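You operate a simulated robot arm through the tools that you are given. There is no shell and no other tool.

Carry out the task below with a simulated robot arm. There is one attempt and no reset: what you move stays moved.

## Task
Whip the braided rope's ring end with 2 laps of twine, then couple it to the anchor.
Fine: the twine goes on the whipping jig's roll seat; the ring sits down on the anchor's stub. Set down upright: spool of twine.

Only the result counts: the job must be done as asked and must still hold three seconds after the hand-in. Knocking over, shifting, dropping, spilling or breaking anything else fails it.

## Robot
A 6-joint arm with a two-finger gripper, fixed in place. Base frame: the origin is on the floor under the middle of its stand, x ahead of it, y to its left, z up. Readings come in mm, degrees, newtons and seconds.
It reaches about 1417 mm from its shoulder. Its first joint turns from -166.0 to 166.0 degrees. Payload 3.43 kg.
The TCP is the grasp point between the finger pads, 20 mm short of the fingertips. In the tool frame z runs along the fingers and y along their closing line. The gripper opens to 190 mm; its body begins 248 mm behind the TCP.
Orientation is told as [roll, pitch, yaw] about the base's x, y, z axes, in that order, counted from this pose: with the fingers straight down and closing along the base's y, the tool's x points along the base's -x, its y along +y and its z along -z.

## Interface
- The arm moves only by the tool drive_tool. Its argument "steps" is a list of rows, each a list of 6 numbers: the shift along the tool's x, y, z in cm, then the turn, a rotation vector about the tool's x, y, z in degrees. In form: [[tx, ty, tz, ax, ay, az], ...]. A call has 1 to 20 rows; each row shifts and turns the commanded pose from where the row before left it, along the tool's axes as they then stand. "hand" is the closure, from 0 (fully open) to 1 (shut), set as the call begins (left out, the last holds). Each row takes 0.2 s and may step no farther than 50 mm and 8.6 degrees from the row before; otherwise, or with a gripper value out of range, the whole call is refused. Where a pose cannot be reached the arm comes as near as it can. A force on the tool above 40 N (or 10 N above the force at the start of the call, whichever is more), or a blocked arm, ends the call early, and 0.2 s more pass. The fingers move at their own pace (about 153 mm/s each) and stop on an object; they squeeze with about 37 N. The grip force told is the motor's: it shows also when the fingers shut on nothing. Time passes only in rows, and 0.2 s behind the last, so rows that do not move let the fingers close. It gives the time, the measured TCP pose, the force on the tool (base axes), the opening and the grip force at its end, in the units of the frame above (readings bear some noise), with the torque about the TCP (base axes, N m) and any sound that the robot's microphone picked up.
- Cameras (640 x 400 px; columns grow to the right, rows downward): "scene" is fixed at [220.4, 633.9, 1539.2]; the picture's right is [-0.79, -0.61, 0.00], its down [-0.27, 0.35, -0.90] and it looks along [0.54, -0.71, -0.44] (base axes); focal length 316 px, centre (320, 200). "wrist" rides on the gripper at [70, -8, -288] in the tool frame; the picture's right is [0.12, 0.99, 0.00], its down [-0.96, 0.12, -0.25] and it looks along [-0.25, 0.03, 0.97] (tool axes); focal length 261 px, centre (320, 200). There is no depth. A picture from a camera that has moved, and an enlarged one, comes with that camera's place and axes in the base frame and with its lens. The place of the scene camera against the robot may be out by one fixed shift of up to 25 mm in any direction.
- camera(camera): a new picture of that camera. The clock stands still meanwhile.
- slide_trunk(by): moves the trunk up (or, below 0, down) by that many mm; the arm rides with it, the base frame stays. It gives what a move gives, with no picture.
- zoom(camera, box): a new picture of the part [left, top, right, bottom] of that camera's present view, enlarged. The clock stands still meanwhile.
- job_done(): hands the job in; it is judged then, once.

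Nothing tells you positions but the pictures and the camera data. Unless the task says otherwise, let go and move clear before handing in.

The tools are called after "Call:" by a JSON object that holds its "op" and its "data". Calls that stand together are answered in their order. drive_tool: Moves the arm, as the interface text tells. Its arguments: {"type":"object","properties":{"steps":{"type":"array","items":{"type":"array","items":{"type":"number"}}},"hand":{"type":"number"}},"required":["steps"]} The other tools are called the same way: slide_trunk (by) moves the trunk up or down; camera (camera) takes a picture; zoom (camera, box) takes an enlarged picture of a part of a camera's view; job_done () hands the job in.

At the start:

```text
time_s: 0.0
ee_pos: [575.1, -124.9, 1241.5]
orientation: [0.0, 0.0, 0.1]
wrist_force: [0.4, 0.5, 0.1]
moment: [-0.06, -0.01, 0.0]
opening: 189.9
grip_force: 0.0
trunk travel left (down, up): [-200.0, 240.0]
```

scene: 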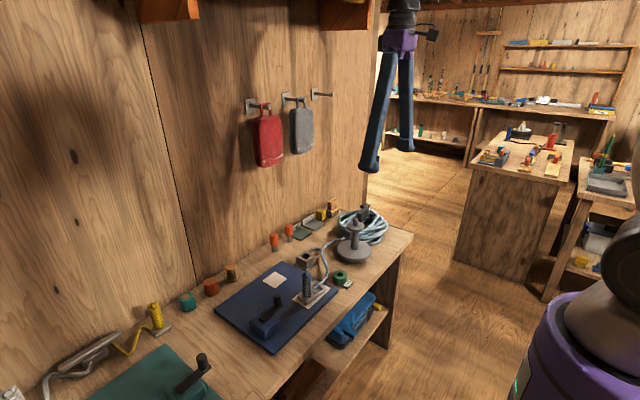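
wrist: 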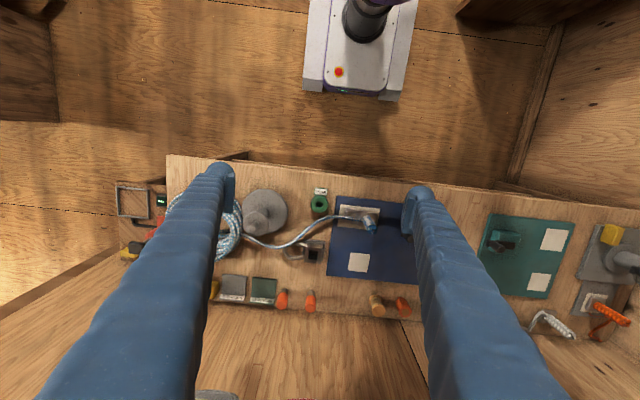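

I see a workbench with a coil of rope, a blue mat with a jig, several spools and an anchor-like gray disc. I'll look closer at everything before moving.

Call:
{"op": "zoom", "data": {"camera": "scene", "box": [200, 190, 420, 360]}}

Call:
{"op": "zoom", "data": {"camera": "scene", "box": [270, 200, 400, 300]}}

Call:
{"op": "zoom", "data": {"camera": "wrist", "box": [200, 150, 440, 330]}}

Call:
{"op": "zoom", "data": {"camera": "scene", "box": [0, 230, 240, 400]}}

```text
2.35 times, centred on (310, 275) of scene
camera zoom: at [220.4, 633.9, 1539.2], right [-0.79, -0.61, 0.0], down [-0.27, 0.35, -0.9], along [0.54, -0.71, -0.44], focal length 744 px, centre (344, 24)
```

zoom: 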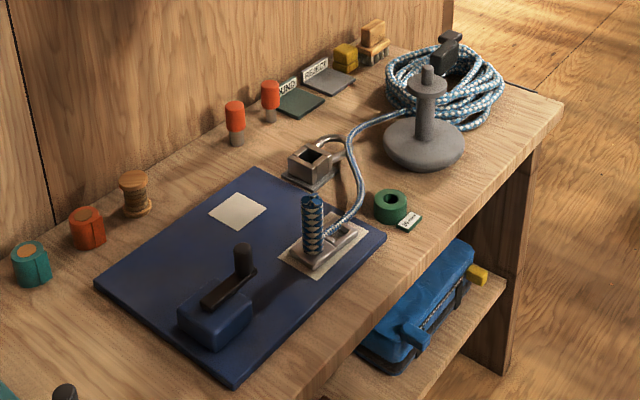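

```text
4.00 times, centred on (335, 250) of scene
camera zoom: at [220.4, 633.9, 1539.2], right [-0.79, -0.61, 0.0], down [-0.27, 0.35, -0.9], along [0.54, -0.71, -0.44], focal length 1265 px, centre (260, 0)
```

zoom: 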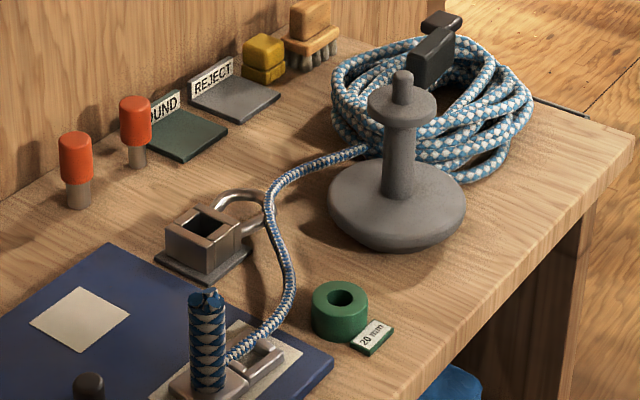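

```text
2.22 times, centred on (320, 240) of wrist
camera zoom: at [503.6, -133.4, 1529.8], right [-0.12, 0.99, 0.0], down [0.96, 0.12, 0.25], along [0.25, 0.03, -0.97], focal length 579 px, centre (320, 111)
```

zoom: 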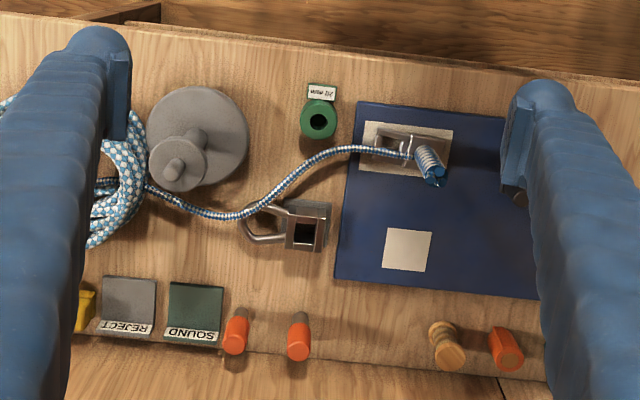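

```text
2.35 times, centred on (120, 315) of scene
camera zoom: at [220.4, 633.9, 1539.2], right [-0.79, -0.61, 0.0], down [-0.27, 0.35, -0.9], along [0.54, -0.71, -0.44], focal length 744 px, centre (791, -71)
```

zoom: 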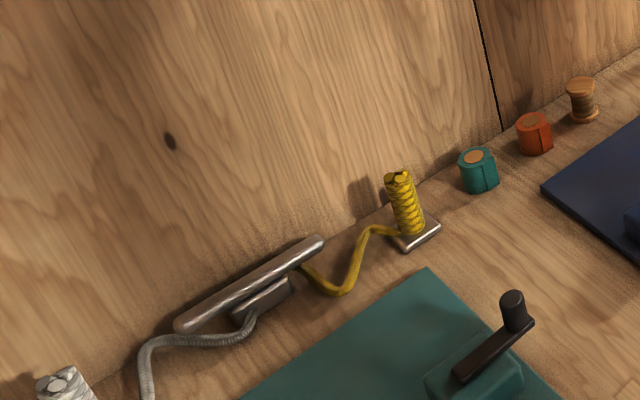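

The bench top is at roughly z≈0.8 m, ahead of the robot. I'll move the arm above the items for closer pictures from the wrist camera.

Call:
{"op": "drive_tool", "data": {"steps": [[0, 4, 3, 0, 0, 0], [0, 4, 3, 0, 0, 0], [0, 4, 3, 0, 0, 0], [0, 0, 0, 0, 0, 0]], "hand": 0}}

Call:
{"op": "camera", "data": {"camera": "wrist"}}

Call:
{"op": "zoom", "data": {"camera": "scene", "box": [220, 210, 350, 300]}}

Call:
{"op": "zoom", "data": {"camera": "scene", "box": [200, 260, 350, 360]}}

```text
time_s: 1.0
ee_pos: [572.5, -5.0, 1151.3]
orientation: [0.0, 0.0, 0.0]
wrist_force: [-0.1, 0.4, 0.1]
moment: [-0.02, 0.03, -0.02]
opening: 190.2
grip_force: 0.1
trunk travel left (down, up): [-200.0, 240.0]
```

```text
taken
camera wrist: at [501.1, -14.8, 1439.7], right [-0.12, 0.99, 0.0], down [0.96, 0.12, 0.25], along [0.25, 0.03, -0.97], focal length 261 px, centre (320, 200)
```

wrist: 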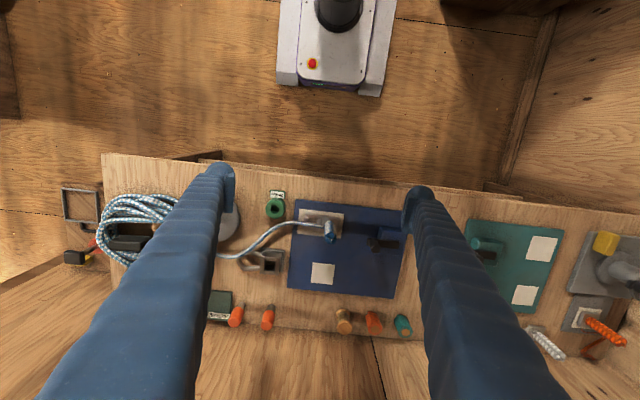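

```text
4.44 times, centred on (285, 255) of scene
camera zoom: at [220.4, 633.9, 1539.2], right [-0.79, -0.61, 0.0], down [-0.27, 0.35, -0.9], along [0.54, -0.71, -0.44], focal length 1405 px, centre (476, -44)
```

zoom: 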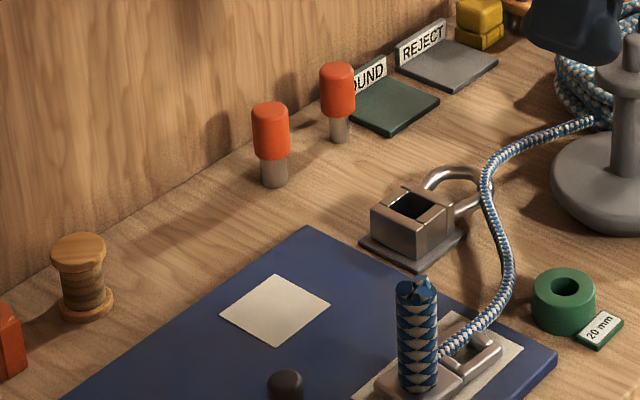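

```text
4.00 times, centred on (275, 310) of scene
camera zoom: at [220.4, 633.9, 1539.2], right [-0.79, -0.61, 0.0], down [-0.27, 0.35, -0.9], along [0.54, -0.71, -0.44], focal length 1265 px, centre (500, -240)
```

zoom: 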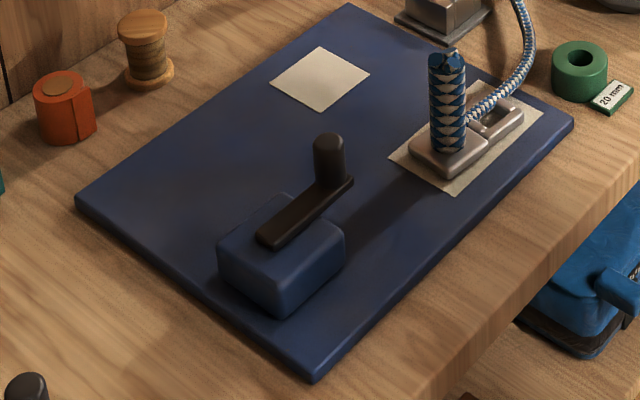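

The blue/white braided rope's end piece sits on a pad on the blue board. Next I look at the stations further left (+y).

Call:
{"op": "drive_tool", "data": {"steps": [[0, 5, 0, 0, 0, 0], [0, 5, 0, 0, 0, 0], [0, 5, 0, 0, 0, 0], [0, 5, 0, 0, 0, 0], [0, 5, 0, 0, 0, 0], [0, 5, 0, 0, 0, 0], [0, 5, 0, 0, 0, 0], [0, 5, 0, 0, 0, 0], [0, 0, 0, 0, 0, 0]]}}

Call:
{"op": "camera", "data": {"camera": "wrist"}}

Call:
{"op": "camera", "data": {"camera": "scene"}}

```text
time_s: 3.0
ee_pos: [576.2, 396.7, 1154.4]
orientation: [0.0, 0.0, -0.1]
wrist_force: [0.6, 0.7, -0.1]
moment: [-0.16, -0.01, -0.03]
opening: 189.9
grip_force: 0.1
trunk travel left (down, up): [-200.0, 240.0]
```

```text
taken
camera wrist: at [505.1, 387.8, 1443.2], right [-0.12, 0.99, 0.0], down [0.96, 0.11, 0.25], along [0.25, 0.03, -0.97], focal length 261 px, centre (320, 200)
```

wrist: 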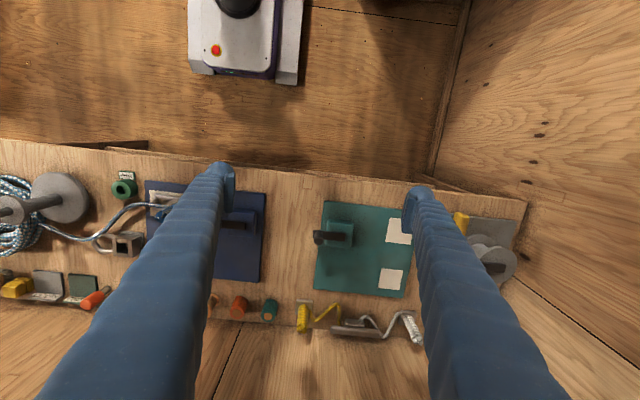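

```text
taken
```

scene: 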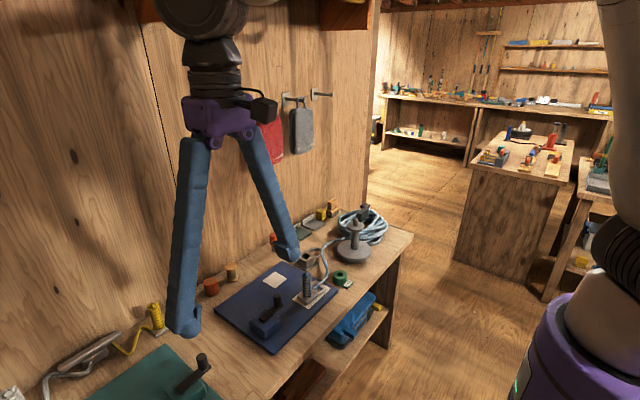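

Two similar boards with cranks (blue and green), each with two pads; I zoom in and continue to the far left.

Call:
{"op": "zoom", "data": {"camera": "wrist", "box": [210, 170, 440, 350]}}

Call:
{"op": "drive_tool", "data": {"steps": [[0, 5, 0, 0, 0, 0], [0, 5, 0, 0, 0, 0], [0, 5, 0, 0, 0, 0], [0, 0, 0, 0, 0, 0]]}}

Call:
{"op": "zoom", "data": {"camera": "wrist", "box": [210, 170, 440, 350]}}

Call:
{"op": "camera", "data": {"camera": "wrist"}}

```text
2.22 times, centred on (325, 260) of wrist
camera zoom: at [505.1, 387.8, 1443.2], right [-0.12, 0.99, 0.0], down [0.96, 0.11, 0.25], along [0.25, 0.03, -0.97], focal length 579 px, centre (309, 67)
```

zoom: 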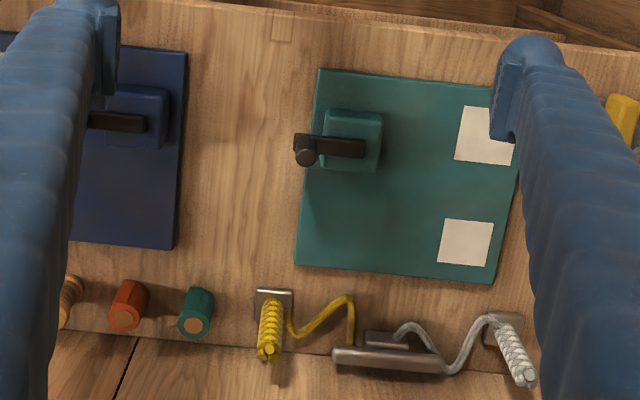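

```text
time_s: 4.0
ee_pos: [577.1, 550.4, 1149.4]
orientation: [-0.1, -0.1, 0.0]
wrist_force: [-1.2, 0.0, -0.3]
moment: [-0.14, -0.05, 0.0]
opening: 190.1
grip_force: 0.0
trunk travel left (down, up): [-200.0, 240.0]
```

```text
2.22 times, centred on (325, 260) of wrist
camera zoom: at [505.3, 541.9, 1437.2], right [-0.12, 0.99, 0.0], down [0.96, 0.12, 0.25], along [0.25, 0.03, -0.97], focal length 579 px, centre (309, 67)
```

zoom: 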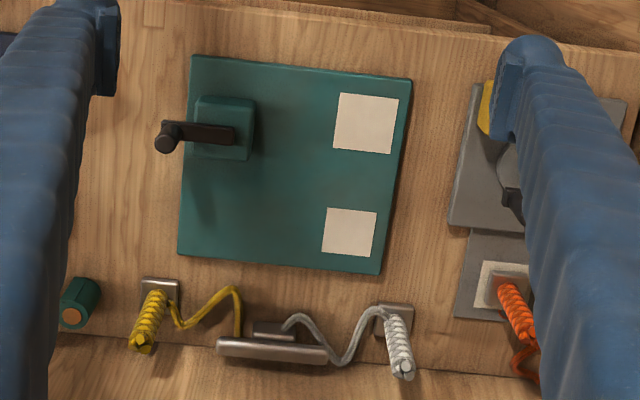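

```text
taken
camera wrist: at [505.3, 541.9, 1437.2], right [-0.12, 0.99, 0.0], down [0.96, 0.12, 0.25], along [0.25, 0.03, -0.97], focal length 261 px, centre (320, 200)
```

wrist: 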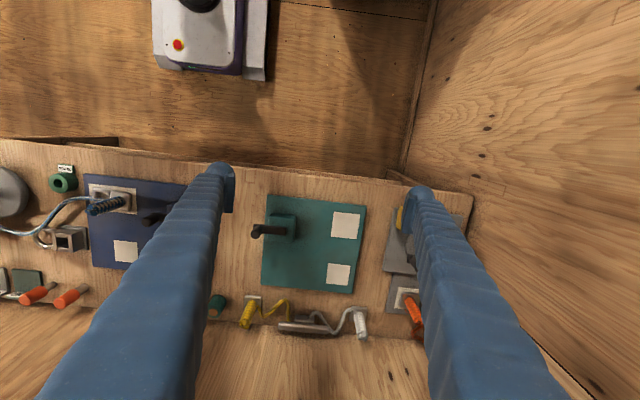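

More stations on the far left (orange rope end, grey plate with yellow block). I move on to see them clearly.

Call:
{"op": "drive_tool", "data": {"steps": [[0, 5, 0, 0, 0, 0], [0, 5, 0, 0, 0, 0], [0, 5, 0, 0, 0, 0], [0, 4, 0, 0, 0, 0], [0, 0, 0, 0, 0, 0]]}}

Call:
{"op": "camera", "data": {"camera": "wrist"}}

Call:
{"op": "zoom", "data": {"camera": "wrist", "box": [210, 170, 440, 350]}}

```text
time_s: 5.2
ee_pos: [571.8, 736.2, 1150.3]
orientation: [0.0, 0.0, 0.1]
wrist_force: [0.4, 1.3, -0.6]
moment: [-0.13, -0.07, -0.01]
opening: 189.9
grip_force: 0.0
trunk travel left (down, up): [-200.0, 240.0]
```

```text
taken
camera wrist: at [500.1, 728.0, 1438.2], right [-0.12, 0.99, 0.0], down [0.96, 0.12, 0.25], along [0.25, 0.03, -0.97], focal length 261 px, centre (320, 200)
```

wrist: 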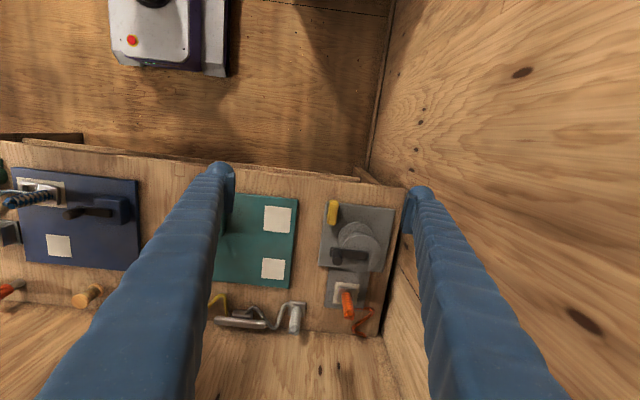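

```text
2.22 times, centred on (325, 260) of wrist
camera zoom: at [500.1, 728.0, 1438.2], right [-0.12, 0.99, 0.0], down [0.96, 0.12, 0.25], along [0.25, 0.03, -0.97], focal length 579 px, centre (309, 67)
```

zoom: 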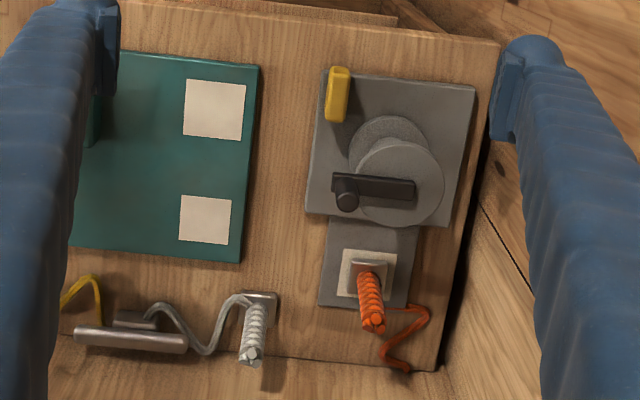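

The zoom appears to be optically sharp, so I'll examine each item tightly from the fixed scene camera and from the wrist.

Call:
{"op": "zoom", "data": {"camera": "scene", "box": [285, 255, 355, 315]}}

Call:
{"op": "zoom", "data": {"camera": "scene", "box": [330, 200, 390, 270]}}

Call:
{"op": "zoom", "data": {"camera": "scene", "box": [170, 255, 250, 320]}}

Call:
{"op": "zoom", "data": {"camera": "wrist", "box": [310, 190, 400, 280]}}

Call:
{"op": "zoom", "data": {"camera": "wrist", "box": [310, 260, 390, 340]}}

```text
6.67 times, centred on (320, 285) of scene
camera zoom: at [220.4, 633.9, 1539.2], right [-0.79, -0.61, 0.0], down [-0.27, 0.35, -0.9], along [0.54, -0.71, -0.44], focal length 2108 px, centre (320, -367)
```

zoom: 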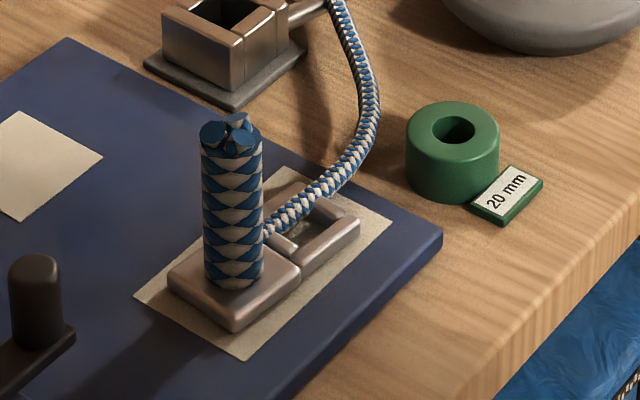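

```text
5.71 times, centred on (360, 235) of scene
camera zoom: at [220.4, 633.9, 1539.2], right [-0.79, -0.61, 0.0], down [-0.27, 0.35, -0.9], along [0.54, -0.71, -0.44], focal length 1807 px, centre (91, 0)
```

zoom: 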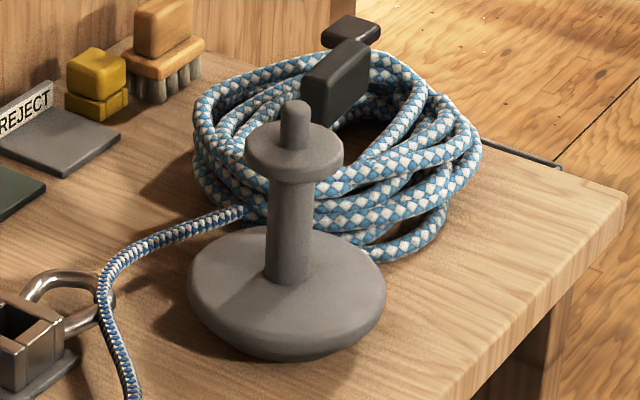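

```text
6.15 times, centred on (210, 288) of scene
camera zoom: at [220.4, 633.9, 1539.2], right [-0.79, -0.61, 0.0], down [-0.27, 0.35, -0.9], along [0.54, -0.71, -0.44], focal length 1946 px, centre (997, -338)
```

zoom: 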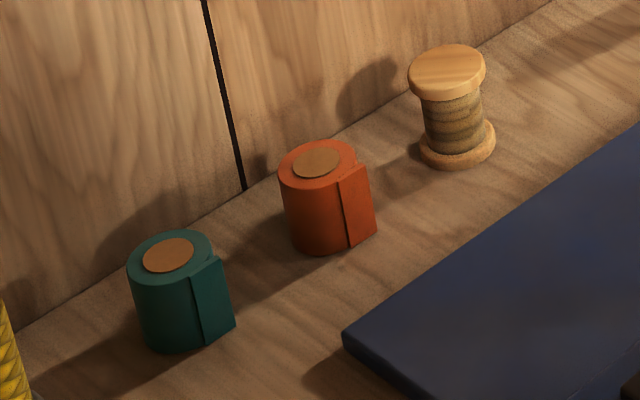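

```text
4.44 times, centred on (355, 235) of wrist
camera zoom: at [500.1, 728.0, 1438.2], right [-0.12, 0.99, 0.0], down [0.96, 0.12, 0.25], along [0.25, 0.03, -0.97], focal length 1158 px, centre (164, 44)
```

zoom: 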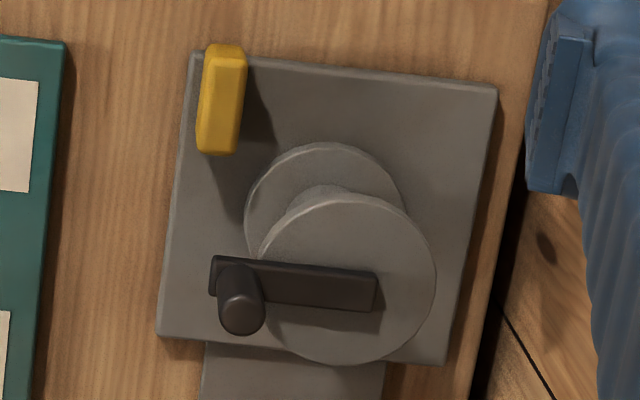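

```text
5.00 times, centred on (350, 300) of wrist
camera zoom: at [500.1, 728.0, 1438.2], right [-0.12, 0.99, 0.0], down [0.96, 0.12, 0.25], along [0.25, 0.03, -0.97], focal length 1303 px, centre (170, -300)
```

zoom: 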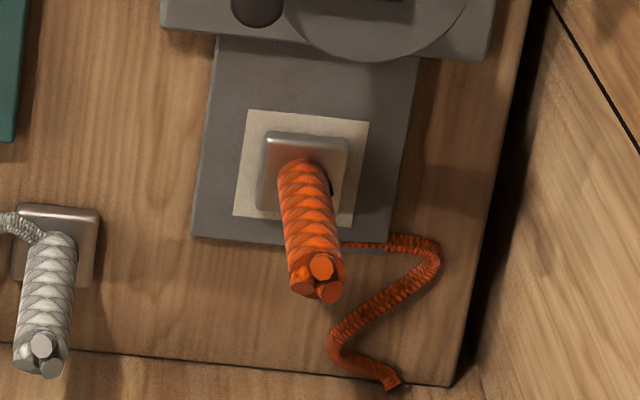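

I'll check the two crank boards closely for any marking that tells which one is the whipping jig.

Call:
{"op": "zoom", "data": {"camera": "wrist", "box": [0, 160, 150, 280]}}

Call:
{"op": "zoom", "data": {"camera": "scene", "box": [60, 320, 240, 400]}}

Call:
{"op": "zoom", "data": {"camera": "scene", "box": [240, 85, 340, 175]}}

Call:
{"op": "zoom", "data": {"camera": "scene", "box": [260, 190, 345, 260]}}

```text
3.33 times, centred on (75, 220) of wrist
camera zoom: at [500.1, 728.0, 1438.2], right [-0.12, 0.99, 0.0], down [0.96, 0.12, 0.25], along [0.25, 0.03, -0.97], focal length 869 px, centre (1137, 133)
```

zoom: 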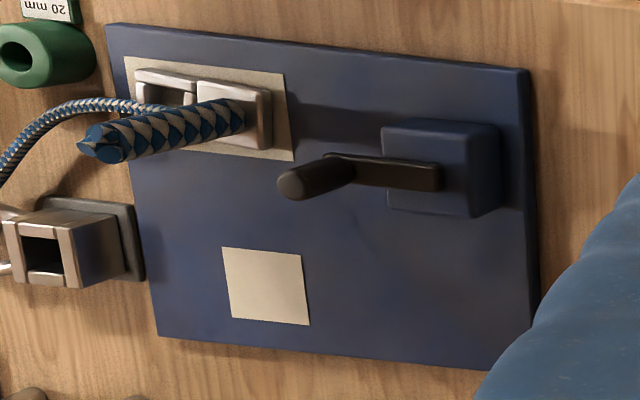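

```text
3.56 times, centred on (150, 360) of scene
camera zoom: at [220.4, 633.9, 1539.2], right [-0.79, -0.61, 0.0], down [-0.27, 0.35, -0.9], along [0.54, -0.71, -0.44], focal length 1124 px, centre (924, -369)
```

zoom: 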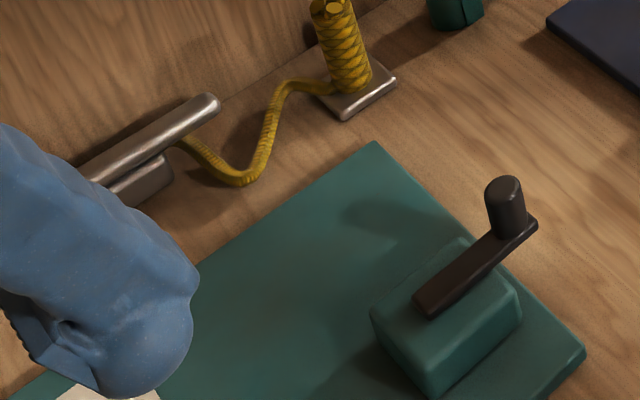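

```text
4.44 times, centred on (290, 130) of scene
camera zoom: at [220.4, 633.9, 1539.2], right [-0.79, -0.61, 0.0], down [-0.27, 0.35, -0.9], along [0.54, -0.71, -0.44], focal length 1405 px, centre (453, 511)
```

zoom: 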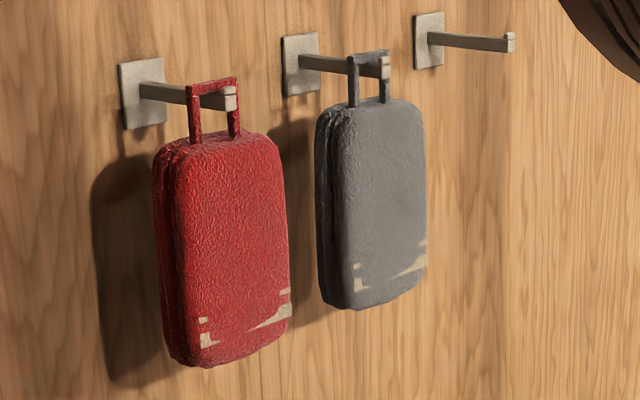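

```text
5.71 times, centred on (302, 225) of scene
camera zoom: at [220.4, 633.9, 1539.2], right [-0.79, -0.61, 0.0], down [-0.27, 0.35, -0.9], along [0.54, -0.71, -0.44], focal length 1807 px, centre (420, 57)
```

zoom: 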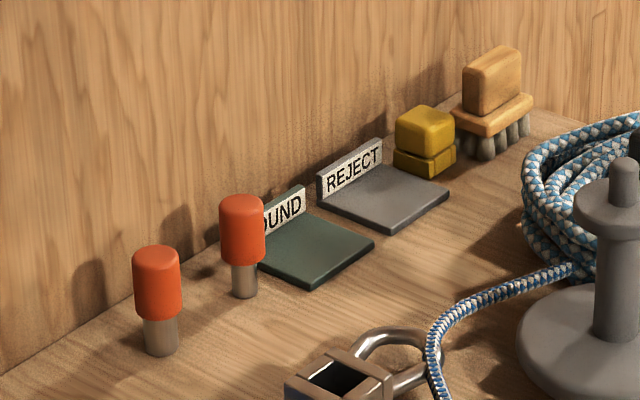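

I take the blue board (with the rope end already on its large pad) as the whipping jig, its small pad as the roll seat, the wooden spool by the wall as the twine, and the grey pillar with stub as the anchor. I'll go back above that area and measure positions.

Call:
{"op": "drive_tool", "data": {"steps": [[0, -5, 0, 0, 0, 0], [0, -5, 0, 0, 0, 0], [0, -5, 0, 0, 0, 0], [0, -5, 0, 0, 0, 0], [0, -5, 0, 0, 0, 0], [0, -5, 0, 0, 0, 0], [0, -5, 0, 0, 0, 0], [0, -5, 0, 0, 0, 0], [0, -5, 0, 0, 0, 0], [0, -5, 0, 0, 0, 0], [0, -5, 0, 0, 0, 0], [0, -5, 0, 0, 0, 0], [0, 0, 0, 0, 0, 0]]}}

Call:
{"op": "zoom", "data": {"camera": "wrist", "box": [210, 170, 440, 350]}}

Call:
{"op": "zoom", "data": {"camera": "wrist", "box": [220, 280, 420, 360]}}

```text
time_s: 8.0
ee_pos: [572.4, 137.2, 1150.8]
orientation: [0.0, 0.0, -0.1]
wrist_force: [0.4, -1.5, -0.5]
moment: [0.1, 0.01, 0.0]
opening: 189.9
grip_force: 0.0
trunk travel left (down, up): [-200.0, 240.0]
```

```text
2.22 times, centred on (325, 260) of wrist
camera zoom: at [499.7, 128.5, 1438.4], right [-0.12, 0.99, 0.0], down [0.96, 0.12, 0.25], along [0.24, 0.03, -0.97], focal length 579 px, centre (309, 67)
```

zoom: 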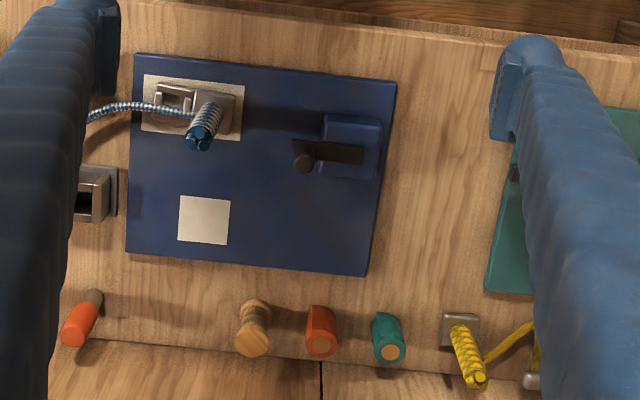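

```text
3.20 times, centred on (320, 320) of wrist
camera zoom: at [499.7, 128.5, 1438.4], right [-0.12, 0.99, 0.0], down [0.96, 0.12, 0.25], along [0.24, 0.03, -0.97], focal length 834 px, centre (320, -184)
```

zoom: 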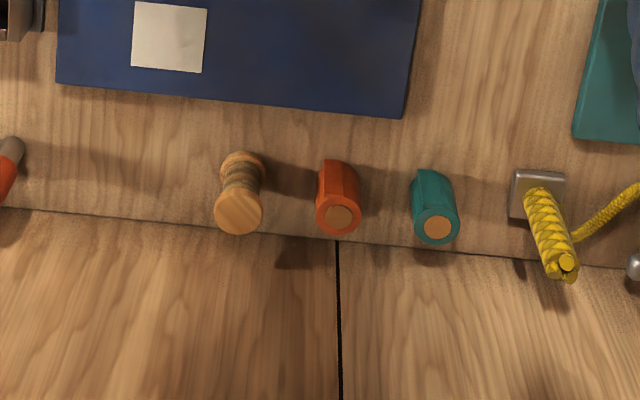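

Measured so far: blue board top z≈766 (x 681–947, y −58–258), roll seat ≈(892, 40), spool ≈(1020, 119), orange roll at y≈210, wall x≈1098, anchor ≈(759, −274) with stub top ≈880. I'll approach the spool with a turned hand so the fingers go clear of the orange roll and wall.

Call:
{"op": "drive_tool", "data": {"steps": [[-4.7, -0.26, 2.1, 0, 0, 0], [-4.7, -0.26, 2.1, 0, 0, 0], [-4.7, -0.26, 2.1, 0, 0, 0], [-4.7, -0.26, 2.1, 0, 0, 0], [-4.7, -0.26, 2.1, 0, 0, 0], [-4.7, -0.26, 2.1, 0, 0, 0], [-4.7, -0.26, 2.1, 0, 0, 0], [0, 0, 0, 0, 0, 0]], "hand": 0.5}}

Call:
{"op": "camera", "data": {"camera": "wrist"}}

Call:
{"op": "camera", "data": {"camera": "scene"}}

```text
refused: row 1 steps farther than a row can; nothing moved
```

```text
taken
camera wrist: at [499.7, 128.5, 1438.4], right [-0.12, 0.99, 0.0], down [0.96, 0.12, 0.25], along [0.24, 0.03, -0.97], focal length 261 px, centre (320, 200)
```

wrist: 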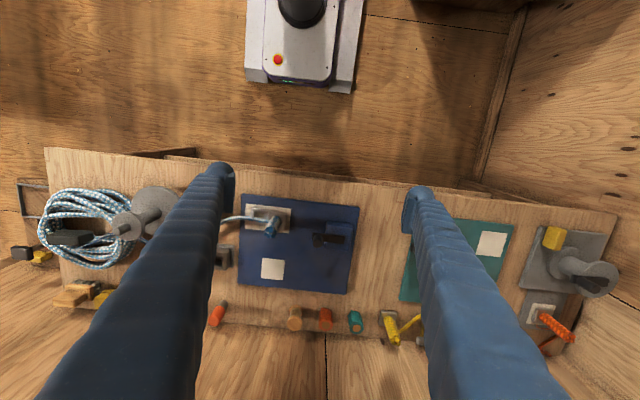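

```text
taken
```

scene: 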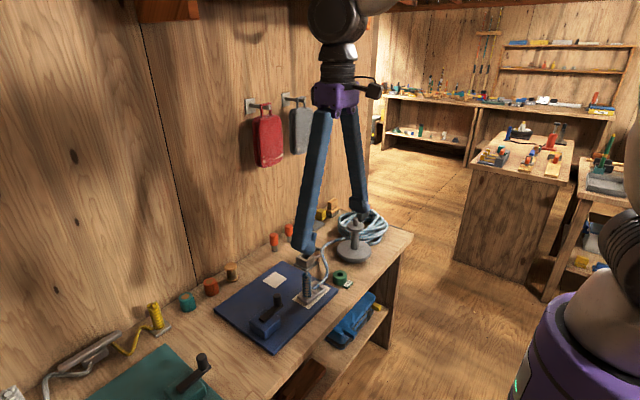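

The row step was over 50 mm; I'll use smaller steps toward a point before the spool.

Call:
{"op": "drive_tool", "data": {"steps": [[-4, -0.2, 1.8, 0, 0, 0], [-4, -0.2, 1.8, 0, 0, 0], [-4, -0.2, 1.8, 0, 0, 0], [-4, -0.2, 1.8, 0, 0, 0], [-4, -0.2, 1.8, 0, 0, 0], [-4, -0.2, 1.8, 0, 0, 0], [-4, -0.2, 1.8, 0, 0, 0], [-4, -0.2, 1.8, 0, 0, 0], [0, 0, 0, 0, 0, 0]], "hand": 0.5}}

Call:
{"op": "camera", "data": {"camera": "wrist"}}

Call:
{"op": "camera", "data": {"camera": "scene"}}

```text
time_s: 10.0
ee_pos: [895.0, 119.4, 1007.4]
orientation: [-0.1, 0.0, 0.0]
wrist_force: [0.4, -0.3, 0.4]
moment: [0.01, 0.01, -0.03]
opening: 94.9
grip_force: 0.0
trunk travel left (down, up): [-200.0, 240.0]
```

```text
taken
camera wrist: at [823.9, 111.0, 1295.6], right [-0.12, 0.99, 0.0], down [0.96, 0.12, 0.25], along [0.25, 0.03, -0.97], focal length 261 px, centre (320, 200)
```

wrist: 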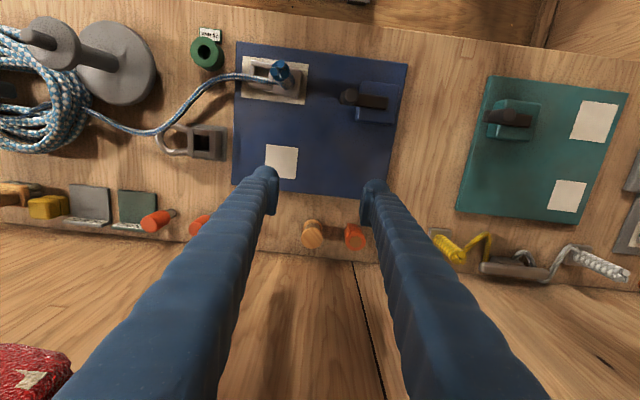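

```text
taken
```

scene: 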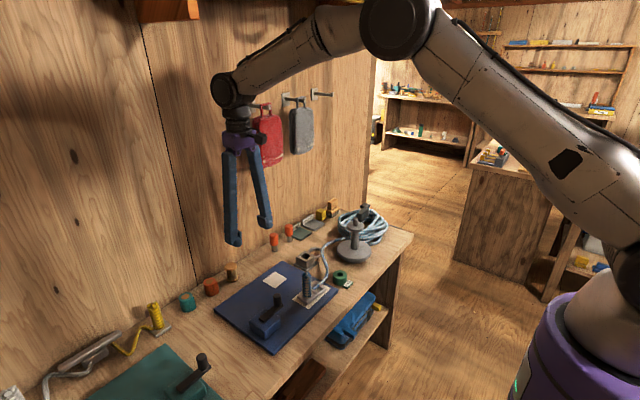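

The arm is above the board. Now I zoom on the spool from this vantage for a better fix.

Call:
{"op": "zoom", "data": {"camera": "wrist", "box": [260, 190, 380, 265]}}

Call:
{"op": "zoom", "data": {"camera": "wrist", "box": [225, 30, 415, 200]}}

Call:
{"op": "zoom", "data": {"camera": "scene", "box": [205, 60, 305, 290]}}

```text
5.33 times, centred on (320, 228) of wrist
camera zoom: at [823.9, 111.0, 1295.6], right [-0.12, 0.99, 0.0], down [0.96, 0.12, 0.25], along [0.25, 0.03, -0.97], focal length 1390 px, centre (320, 53)
```

zoom: 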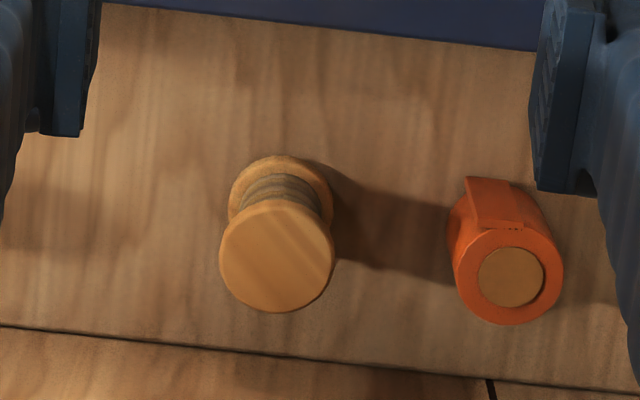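

```text
2.35 times, centred on (320, 115) of wrist
camera zoom: at [823.9, 111.0, 1295.6], right [-0.12, 0.99, 0.0], down [0.96, 0.12, 0.25], along [0.25, 0.03, -0.97], focal length 613 px, centre (320, 400)
```

zoom: 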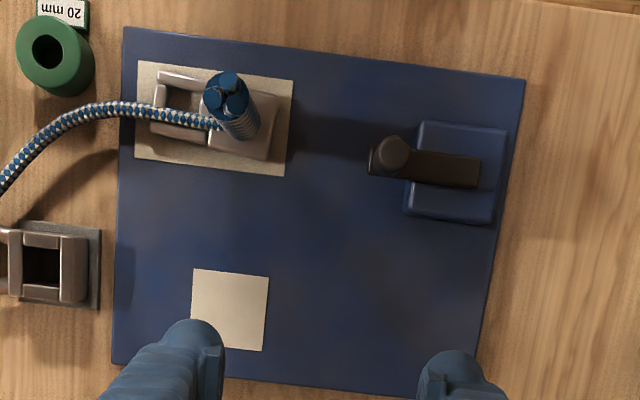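

```text
1.74 times, centred on (255, 175) of scene
camera zoom: at [220.4, 633.9, 1539.2], right [-0.79, -0.61, 0.0], down [-0.27, 0.35, -0.9], along [0.54, -0.71, -0.44], focal length 550 px, centre (433, 244)
```

zoom: 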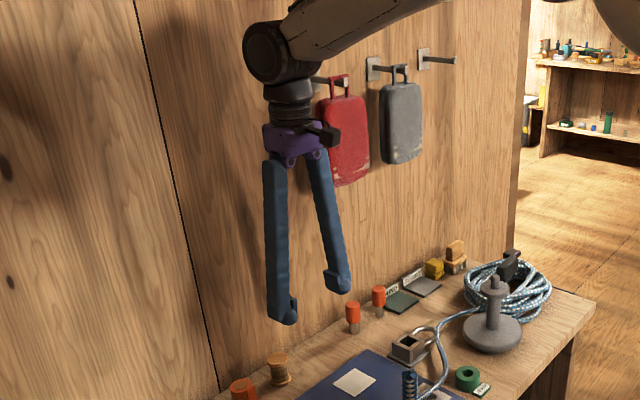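

The spool's flange is ~42 mm wide, centred near (1022, 119.5), top ≈822. I move over it at safe height and turn the hand 45°.

Call:
{"op": "drive_tool", "data": {"steps": [[-4.25, 0, 0, 0, 0, 0], [-4.25, 0, 0, 0, 0, 0], [-4.25, 0, 0, 0, 0, 0], [0, 0, 0, 0, 0, -7.5], [0, 0, 0, 0, 0, -7.5], [0, 0, 0, 0, 0, -7.5], [0, 0, 0, 0, 0, -7.5], [0, 0, 0, 0, 0, -7.5], [0, 0, 0, 0, 0, -7.5], [0, 0, 0, 0, 0, 0]], "hand": 0.63}}

Call:
{"op": "camera", "data": {"camera": "wrist"}}

Call:
{"op": "camera", "data": {"camera": "scene"}}

```text
time_s: 12.2
ee_pos: [1008.4, 117.5, 1006.6]
orientation: [-0.1, 0.0, 45.1]
wrist_force: [-0.8, -0.3, 0.1]
moment: [0.0, -0.06, 0.0]
opening: 70.4
grip_force: 0.1
out of reach, approached as far as the arm can: row 3
trunk travel left (down, up): [-200.0, 240.0]
```

```text
taken
camera wrist: at [963.2, 61.9, 1295.2], right [-0.79, 0.62, 0.0], down [0.6, 0.76, 0.25], along [0.15, 0.19, -0.97], focal length 261 px, centre (320, 200)
```

wrist: 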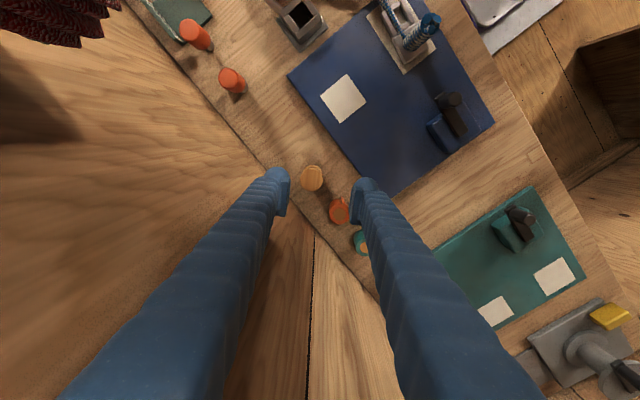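

```text
taken
```

scene: 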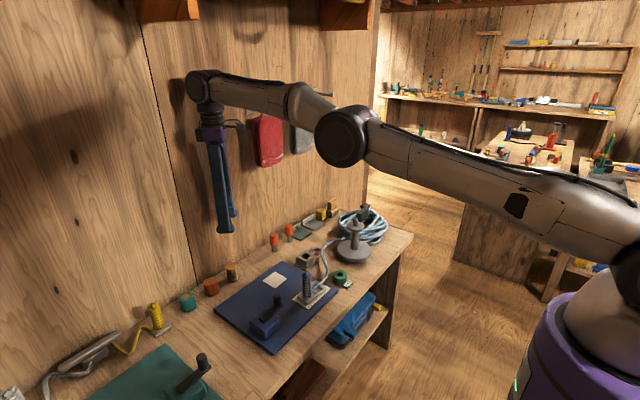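

The last bit was out of reach at that height; lowering the hand brings the wrist nearer the shoulder. I'll descend to z≈920, still well above the spool, and re-check.

Call:
{"op": "drive_tool", "data": {"steps": [[0, 0, 4.3, 0, 0, 0], [0, 0, 4.3, 0, 0, 0], [0, 0, 0, 0, 0, 0]]}}

Call:
{"op": "zoom", "data": {"camera": "wrist", "box": [240, 120, 400, 270]}}

Call:
{"op": "zoom", "data": {"camera": "scene", "box": [160, 200, 280, 310]}}

```text
time_s: 13.0
ee_pos: [1010.5, 116.6, 919.2]
orientation: [-0.1, 0.0, 45.0]
wrist_force: [-1.0, -0.3, -1.0]
moment: [0.02, 0.01, 0.0]
opening: 70.1
grip_force: 0.0
trunk travel left (down, up): [-200.0, 240.0]
```

```text
2.67 times, centred on (320, 195) of wrist
camera zoom: at [965.4, 61.2, 1207.2], right [-0.79, 0.62, 0.0], down [0.6, 0.76, 0.25], along [0.15, 0.19, -0.97], focal length 695 px, centre (320, 213)
```

zoom: 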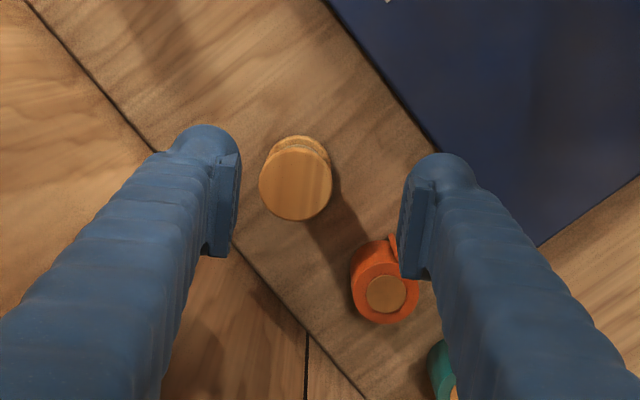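

```text
3.64 times, centred on (220, 255) of scene
camera zoom: at [220.4, 633.9, 1539.2], right [-0.79, -0.61, 0.0], down [-0.27, 0.35, -0.9], along [0.54, -0.71, -0.44], focal length 1150 px, centre (684, 0)
```

zoom: 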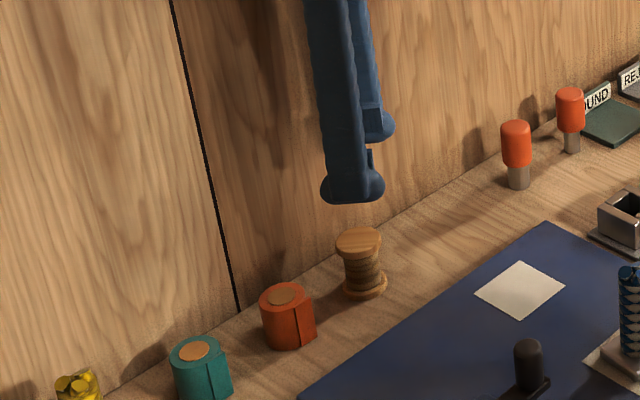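

The spool lies about 16 mm further in x from the hand. I correct sideways and lower a little, then check again.

Call:
{"op": "drive_tool", "data": {"steps": [[-1.23, -1.1, 0, 0, 0, 0], [0, 0, 3.0, 0, 0, 0], [0, 0, 0, 0, 0, 0]]}}

Call:
{"op": "zoom", "data": {"camera": "wrist", "box": [240, 120, 400, 270]}}

Call:
{"op": "zoom", "data": {"camera": "scene", "box": [180, 215, 280, 310]}}

```text
time_s: 13.8
ee_pos: [1018.2, 117.7, 892.2]
orientation: [-0.1, 0.0, 45.0]
wrist_force: [0.1, -1.4, 0.5]
moment: [-0.01, -0.02, -0.01]
opening: 70.3
grip_force: 0.0
out of reach, approached as far as the arm can: row 1
trunk travel left (down, up): [-200.0, 240.0]
```

```text
2.67 times, centred on (320, 195) of wrist
camera zoom: at [973.2, 61.9, 1180.3], right [-0.79, 0.62, 0.0], down [0.6, 0.76, 0.25], along [0.15, 0.19, -0.97], focal length 695 px, centre (320, 213)
```

zoom: 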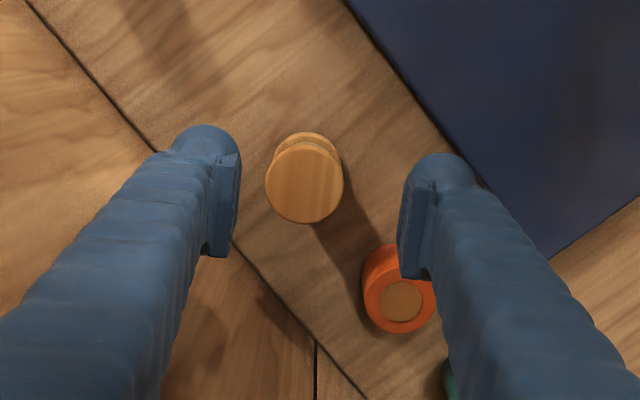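

```text
4.21 times, centred on (230, 262) of scene
camera zoom: at [220.4, 633.9, 1539.2], right [-0.79, -0.61, 0.0], down [-0.27, 0.35, -0.9], along [0.54, -0.71, -0.44], focal length 1331 px, centre (699, -63)
```

zoom: 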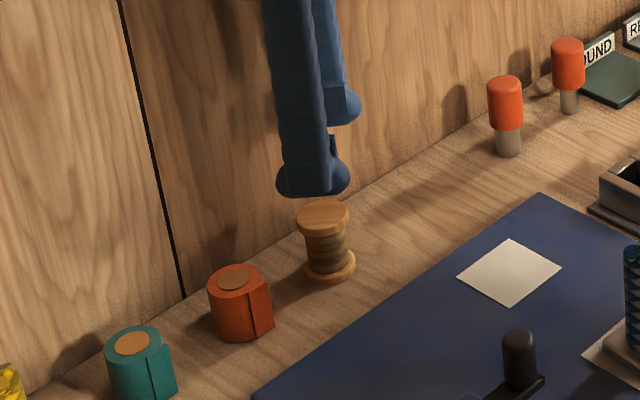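

The arm is just short of reach with a vertical hand. A 2° lean outward gives the missing 8–9 mm; I apply that, then check alignment once more before descending.

Call:
{"op": "drive_tool", "data": {"steps": [[0, 0, 0, 1.414, -1.414, 0], [-0.51, -0.69, 0, 0, 0, 0], [0, 0, 0, 0, 0, 0], [0, 0, 0, 0, 0, 0]]}}

Call:
{"op": "zoom", "data": {"camera": "wrist", "box": [240, 120, 400, 270]}}

Call:
{"op": "zoom", "data": {"camera": "scene", "box": [190, 225, 260, 295]}}

```text
time_s: 14.8
ee_pos: [1027.1, 118.5, 890.8]
orientation: [-1.5, -1.4, 45.0]
wrist_force: [-0.7, -0.5, -0.1]
moment: [-0.01, -0.06, 0.01]
opening: 70.2
grip_force: 0.2
trunk travel left (down, up): [-200.0, 240.0]
```

```text
2.67 times, centred on (320, 195) of wrist
camera zoom: at [972.6, 61.6, 1177.3], right [-0.79, 0.62, -0.03], down [0.59, 0.76, 0.27], along [0.19, 0.19, -0.96], focal length 695 px, centre (320, 213)
```

zoom: 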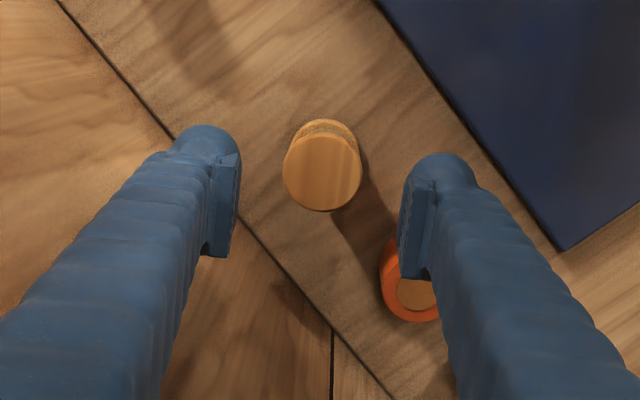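

```text
5.71 times, centred on (225, 260) of scene
camera zoom: at [220.4, 633.9, 1539.2], right [-0.79, -0.61, 0.0], down [-0.27, 0.35, -0.9], along [0.54, -0.71, -0.44], focal length 1807 px, centre (863, -143)
```

zoom: 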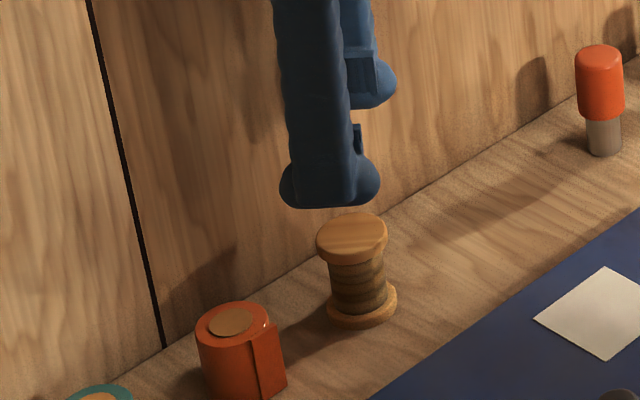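

Nearly aligned; a small correction (≈5 mm along tool x), narrow the fingers to ~60 mm, then descend along the tool axis to grasp height.

Call:
{"op": "drive_tool", "data": {"steps": [[0.45, 0.12, 0, 0, 0, 0], [0, 0, 2.5, 0, 0, 0], [0, 0, 2.5, 0, 0, 0], [0, 0, 0, 0, 0, 0]], "hand": 0.68}}

Call:
{"op": "zoom", "data": {"camera": "wrist", "box": [240, 120, 400, 270]}}

Call:
{"op": "zoom", "data": {"camera": "scene", "box": [190, 225, 260, 295]}}

```text
time_s: 15.8
ee_pos: [1023.3, 113.3, 840.9]
orientation: [-1.4, -1.4, 44.9]
wrist_force: [-0.4, -0.4, -0.7]
moment: [-0.01, 0.01, -0.01]
opening: 60.7
grip_force: 0.1
trunk travel left (down, up): [-200.0, 240.0]
```

```text
2.67 times, centred on (320, 195) of wrist
camera zoom: at [970.0, 56.8, 1127.1], right [-0.79, 0.62, -0.03], down [0.59, 0.76, 0.27], along [0.19, 0.19, -0.96], focal length 695 px, centre (320, 213)
```

zoom: 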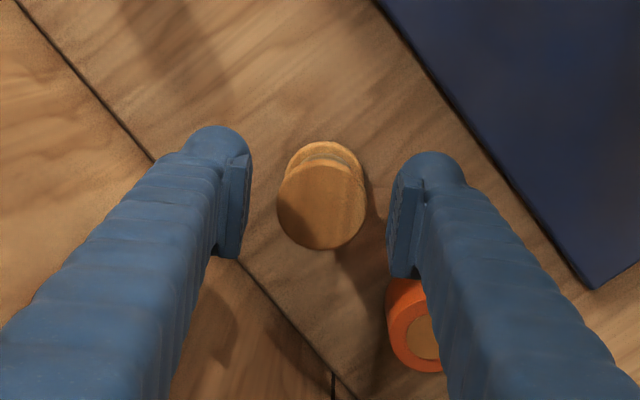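

```text
5.71 times, centred on (225, 260) of scene
camera zoom: at [220.4, 633.9, 1539.2], right [-0.79, -0.61, 0.0], down [-0.27, 0.35, -0.9], along [0.54, -0.71, -0.44], focal length 1807 px, centre (863, -143)
```

zoom: 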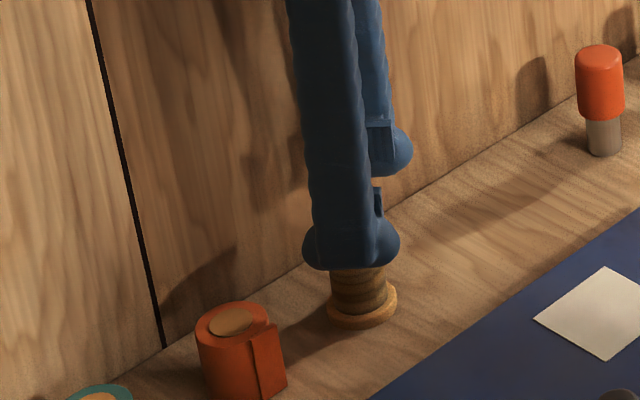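

Fingertips are now at flange level with good clearance. A small back-correction and then final descent to mid-spool.

Call:
{"op": "drive_tool", "data": {"steps": [[-0.4, 0.12, 0, 0, 0, 0], [0, 0, 2.5, 0, 0, 0], [0, 0, 2.5, 0, 0, 0], [0, 0, 0, 0, 0, 0]]}}

Call:
{"op": "zoom", "data": {"camera": "wrist", "box": [240, 120, 400, 270]}}

Call:
{"op": "zoom", "data": {"camera": "scene", "box": [190, 225, 260, 295]}}

```text
time_s: 16.8
ee_pos: [1028.7, 118.5, 790.7]
orientation: [-1.5, -1.4, 45.1]
wrist_force: [0.1, 0.3, 0.4]
moment: [-0.01, 0.02, 0.02]
opening: 60.9
grip_force: 0.1
trunk travel left (down, up): [-200.0, 240.0]
```

```text
2.67 times, centred on (320, 195) of wrist
camera zoom: at [974.0, 61.8, 1076.6], right [-0.79, 0.62, -0.03], down [0.59, 0.76, 0.27], along [0.19, 0.19, -0.96], focal length 695 px, centre (320, 213)
```

zoom: 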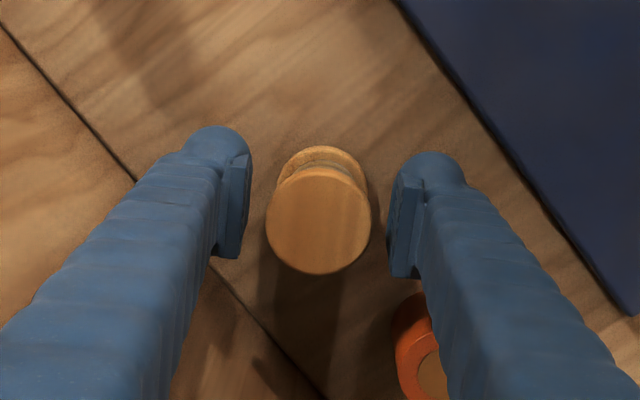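

```text
5.71 times, centred on (225, 260) of scene
camera zoom: at [220.4, 633.9, 1539.2], right [-0.79, -0.61, 0.0], down [-0.27, 0.35, -0.9], along [0.54, -0.71, -0.44], focal length 1807 px, centre (863, -143)
```

zoom: 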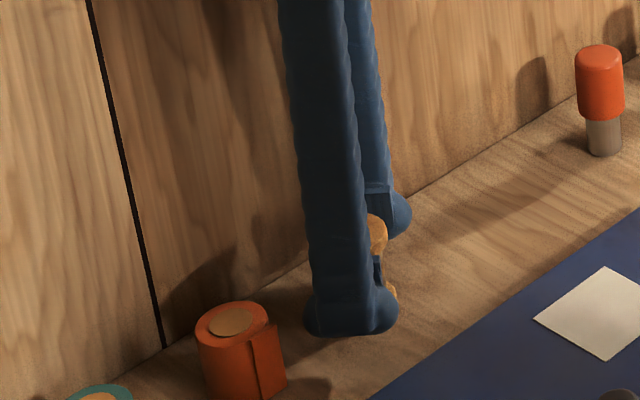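

Well centred on the spool. Closing the fingers now.

Call:
{"op": "drive_tool", "data": {"steps": [[0, 0, 0, 0, 0, 0], [0, 0, 0, 0, 0, 0], [0, 0, 0, 0, 0, 0], [0, 0, 0, 0, 0, 0]], "hand": 1}}

Call:
{"op": "zoom", "data": {"camera": "wrist", "box": [240, 120, 400, 270]}}

Call:
{"op": "zoom", "data": {"camera": "scene", "box": [190, 225, 260, 295]}}

```text
time_s: 17.8
ee_pos: [1028.9, 116.9, 789.7]
orientation: [-1.5, -1.3, 44.9]
wrist_force: [0.0, 0.0, 0.0]
moment: [-0.01, -0.01, -0.01]
opening: 39.7
grip_force: 36.9
trunk travel left (down, up): [-200.0, 240.0]
```

```text
2.67 times, centred on (320, 195) of wrist
camera zoom: at [974.0, 61.7, 1076.3], right [-0.79, 0.62, -0.03], down [0.59, 0.76, 0.27], along [0.19, 0.19, -0.96], focal length 695 px, centre (320, 213)
```

zoom: 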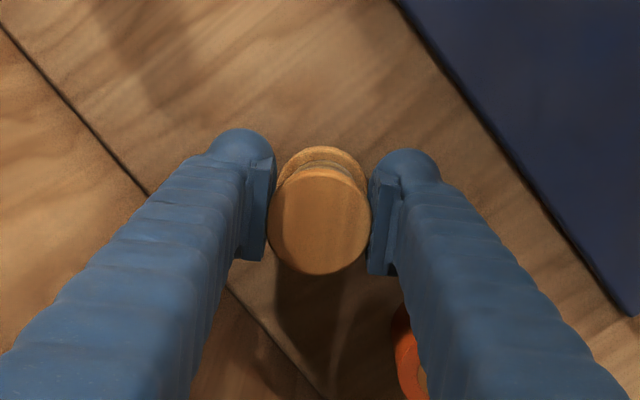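

```text
5.71 times, centred on (225, 260) of scene
camera zoom: at [220.4, 633.9, 1539.2], right [-0.79, -0.61, 0.0], down [-0.27, 0.35, -0.9], along [0.54, -0.71, -0.44], focal length 1807 px, centre (863, -143)
```

zoom: 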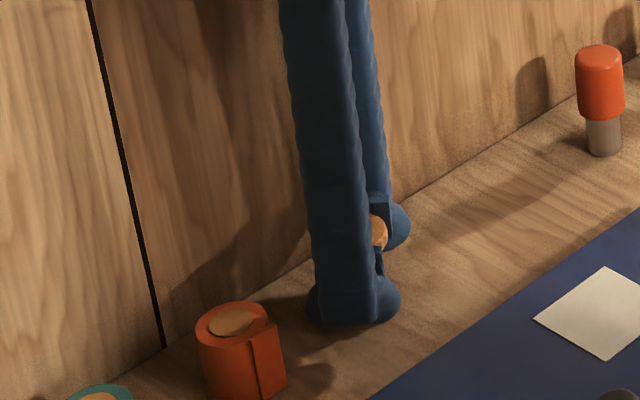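

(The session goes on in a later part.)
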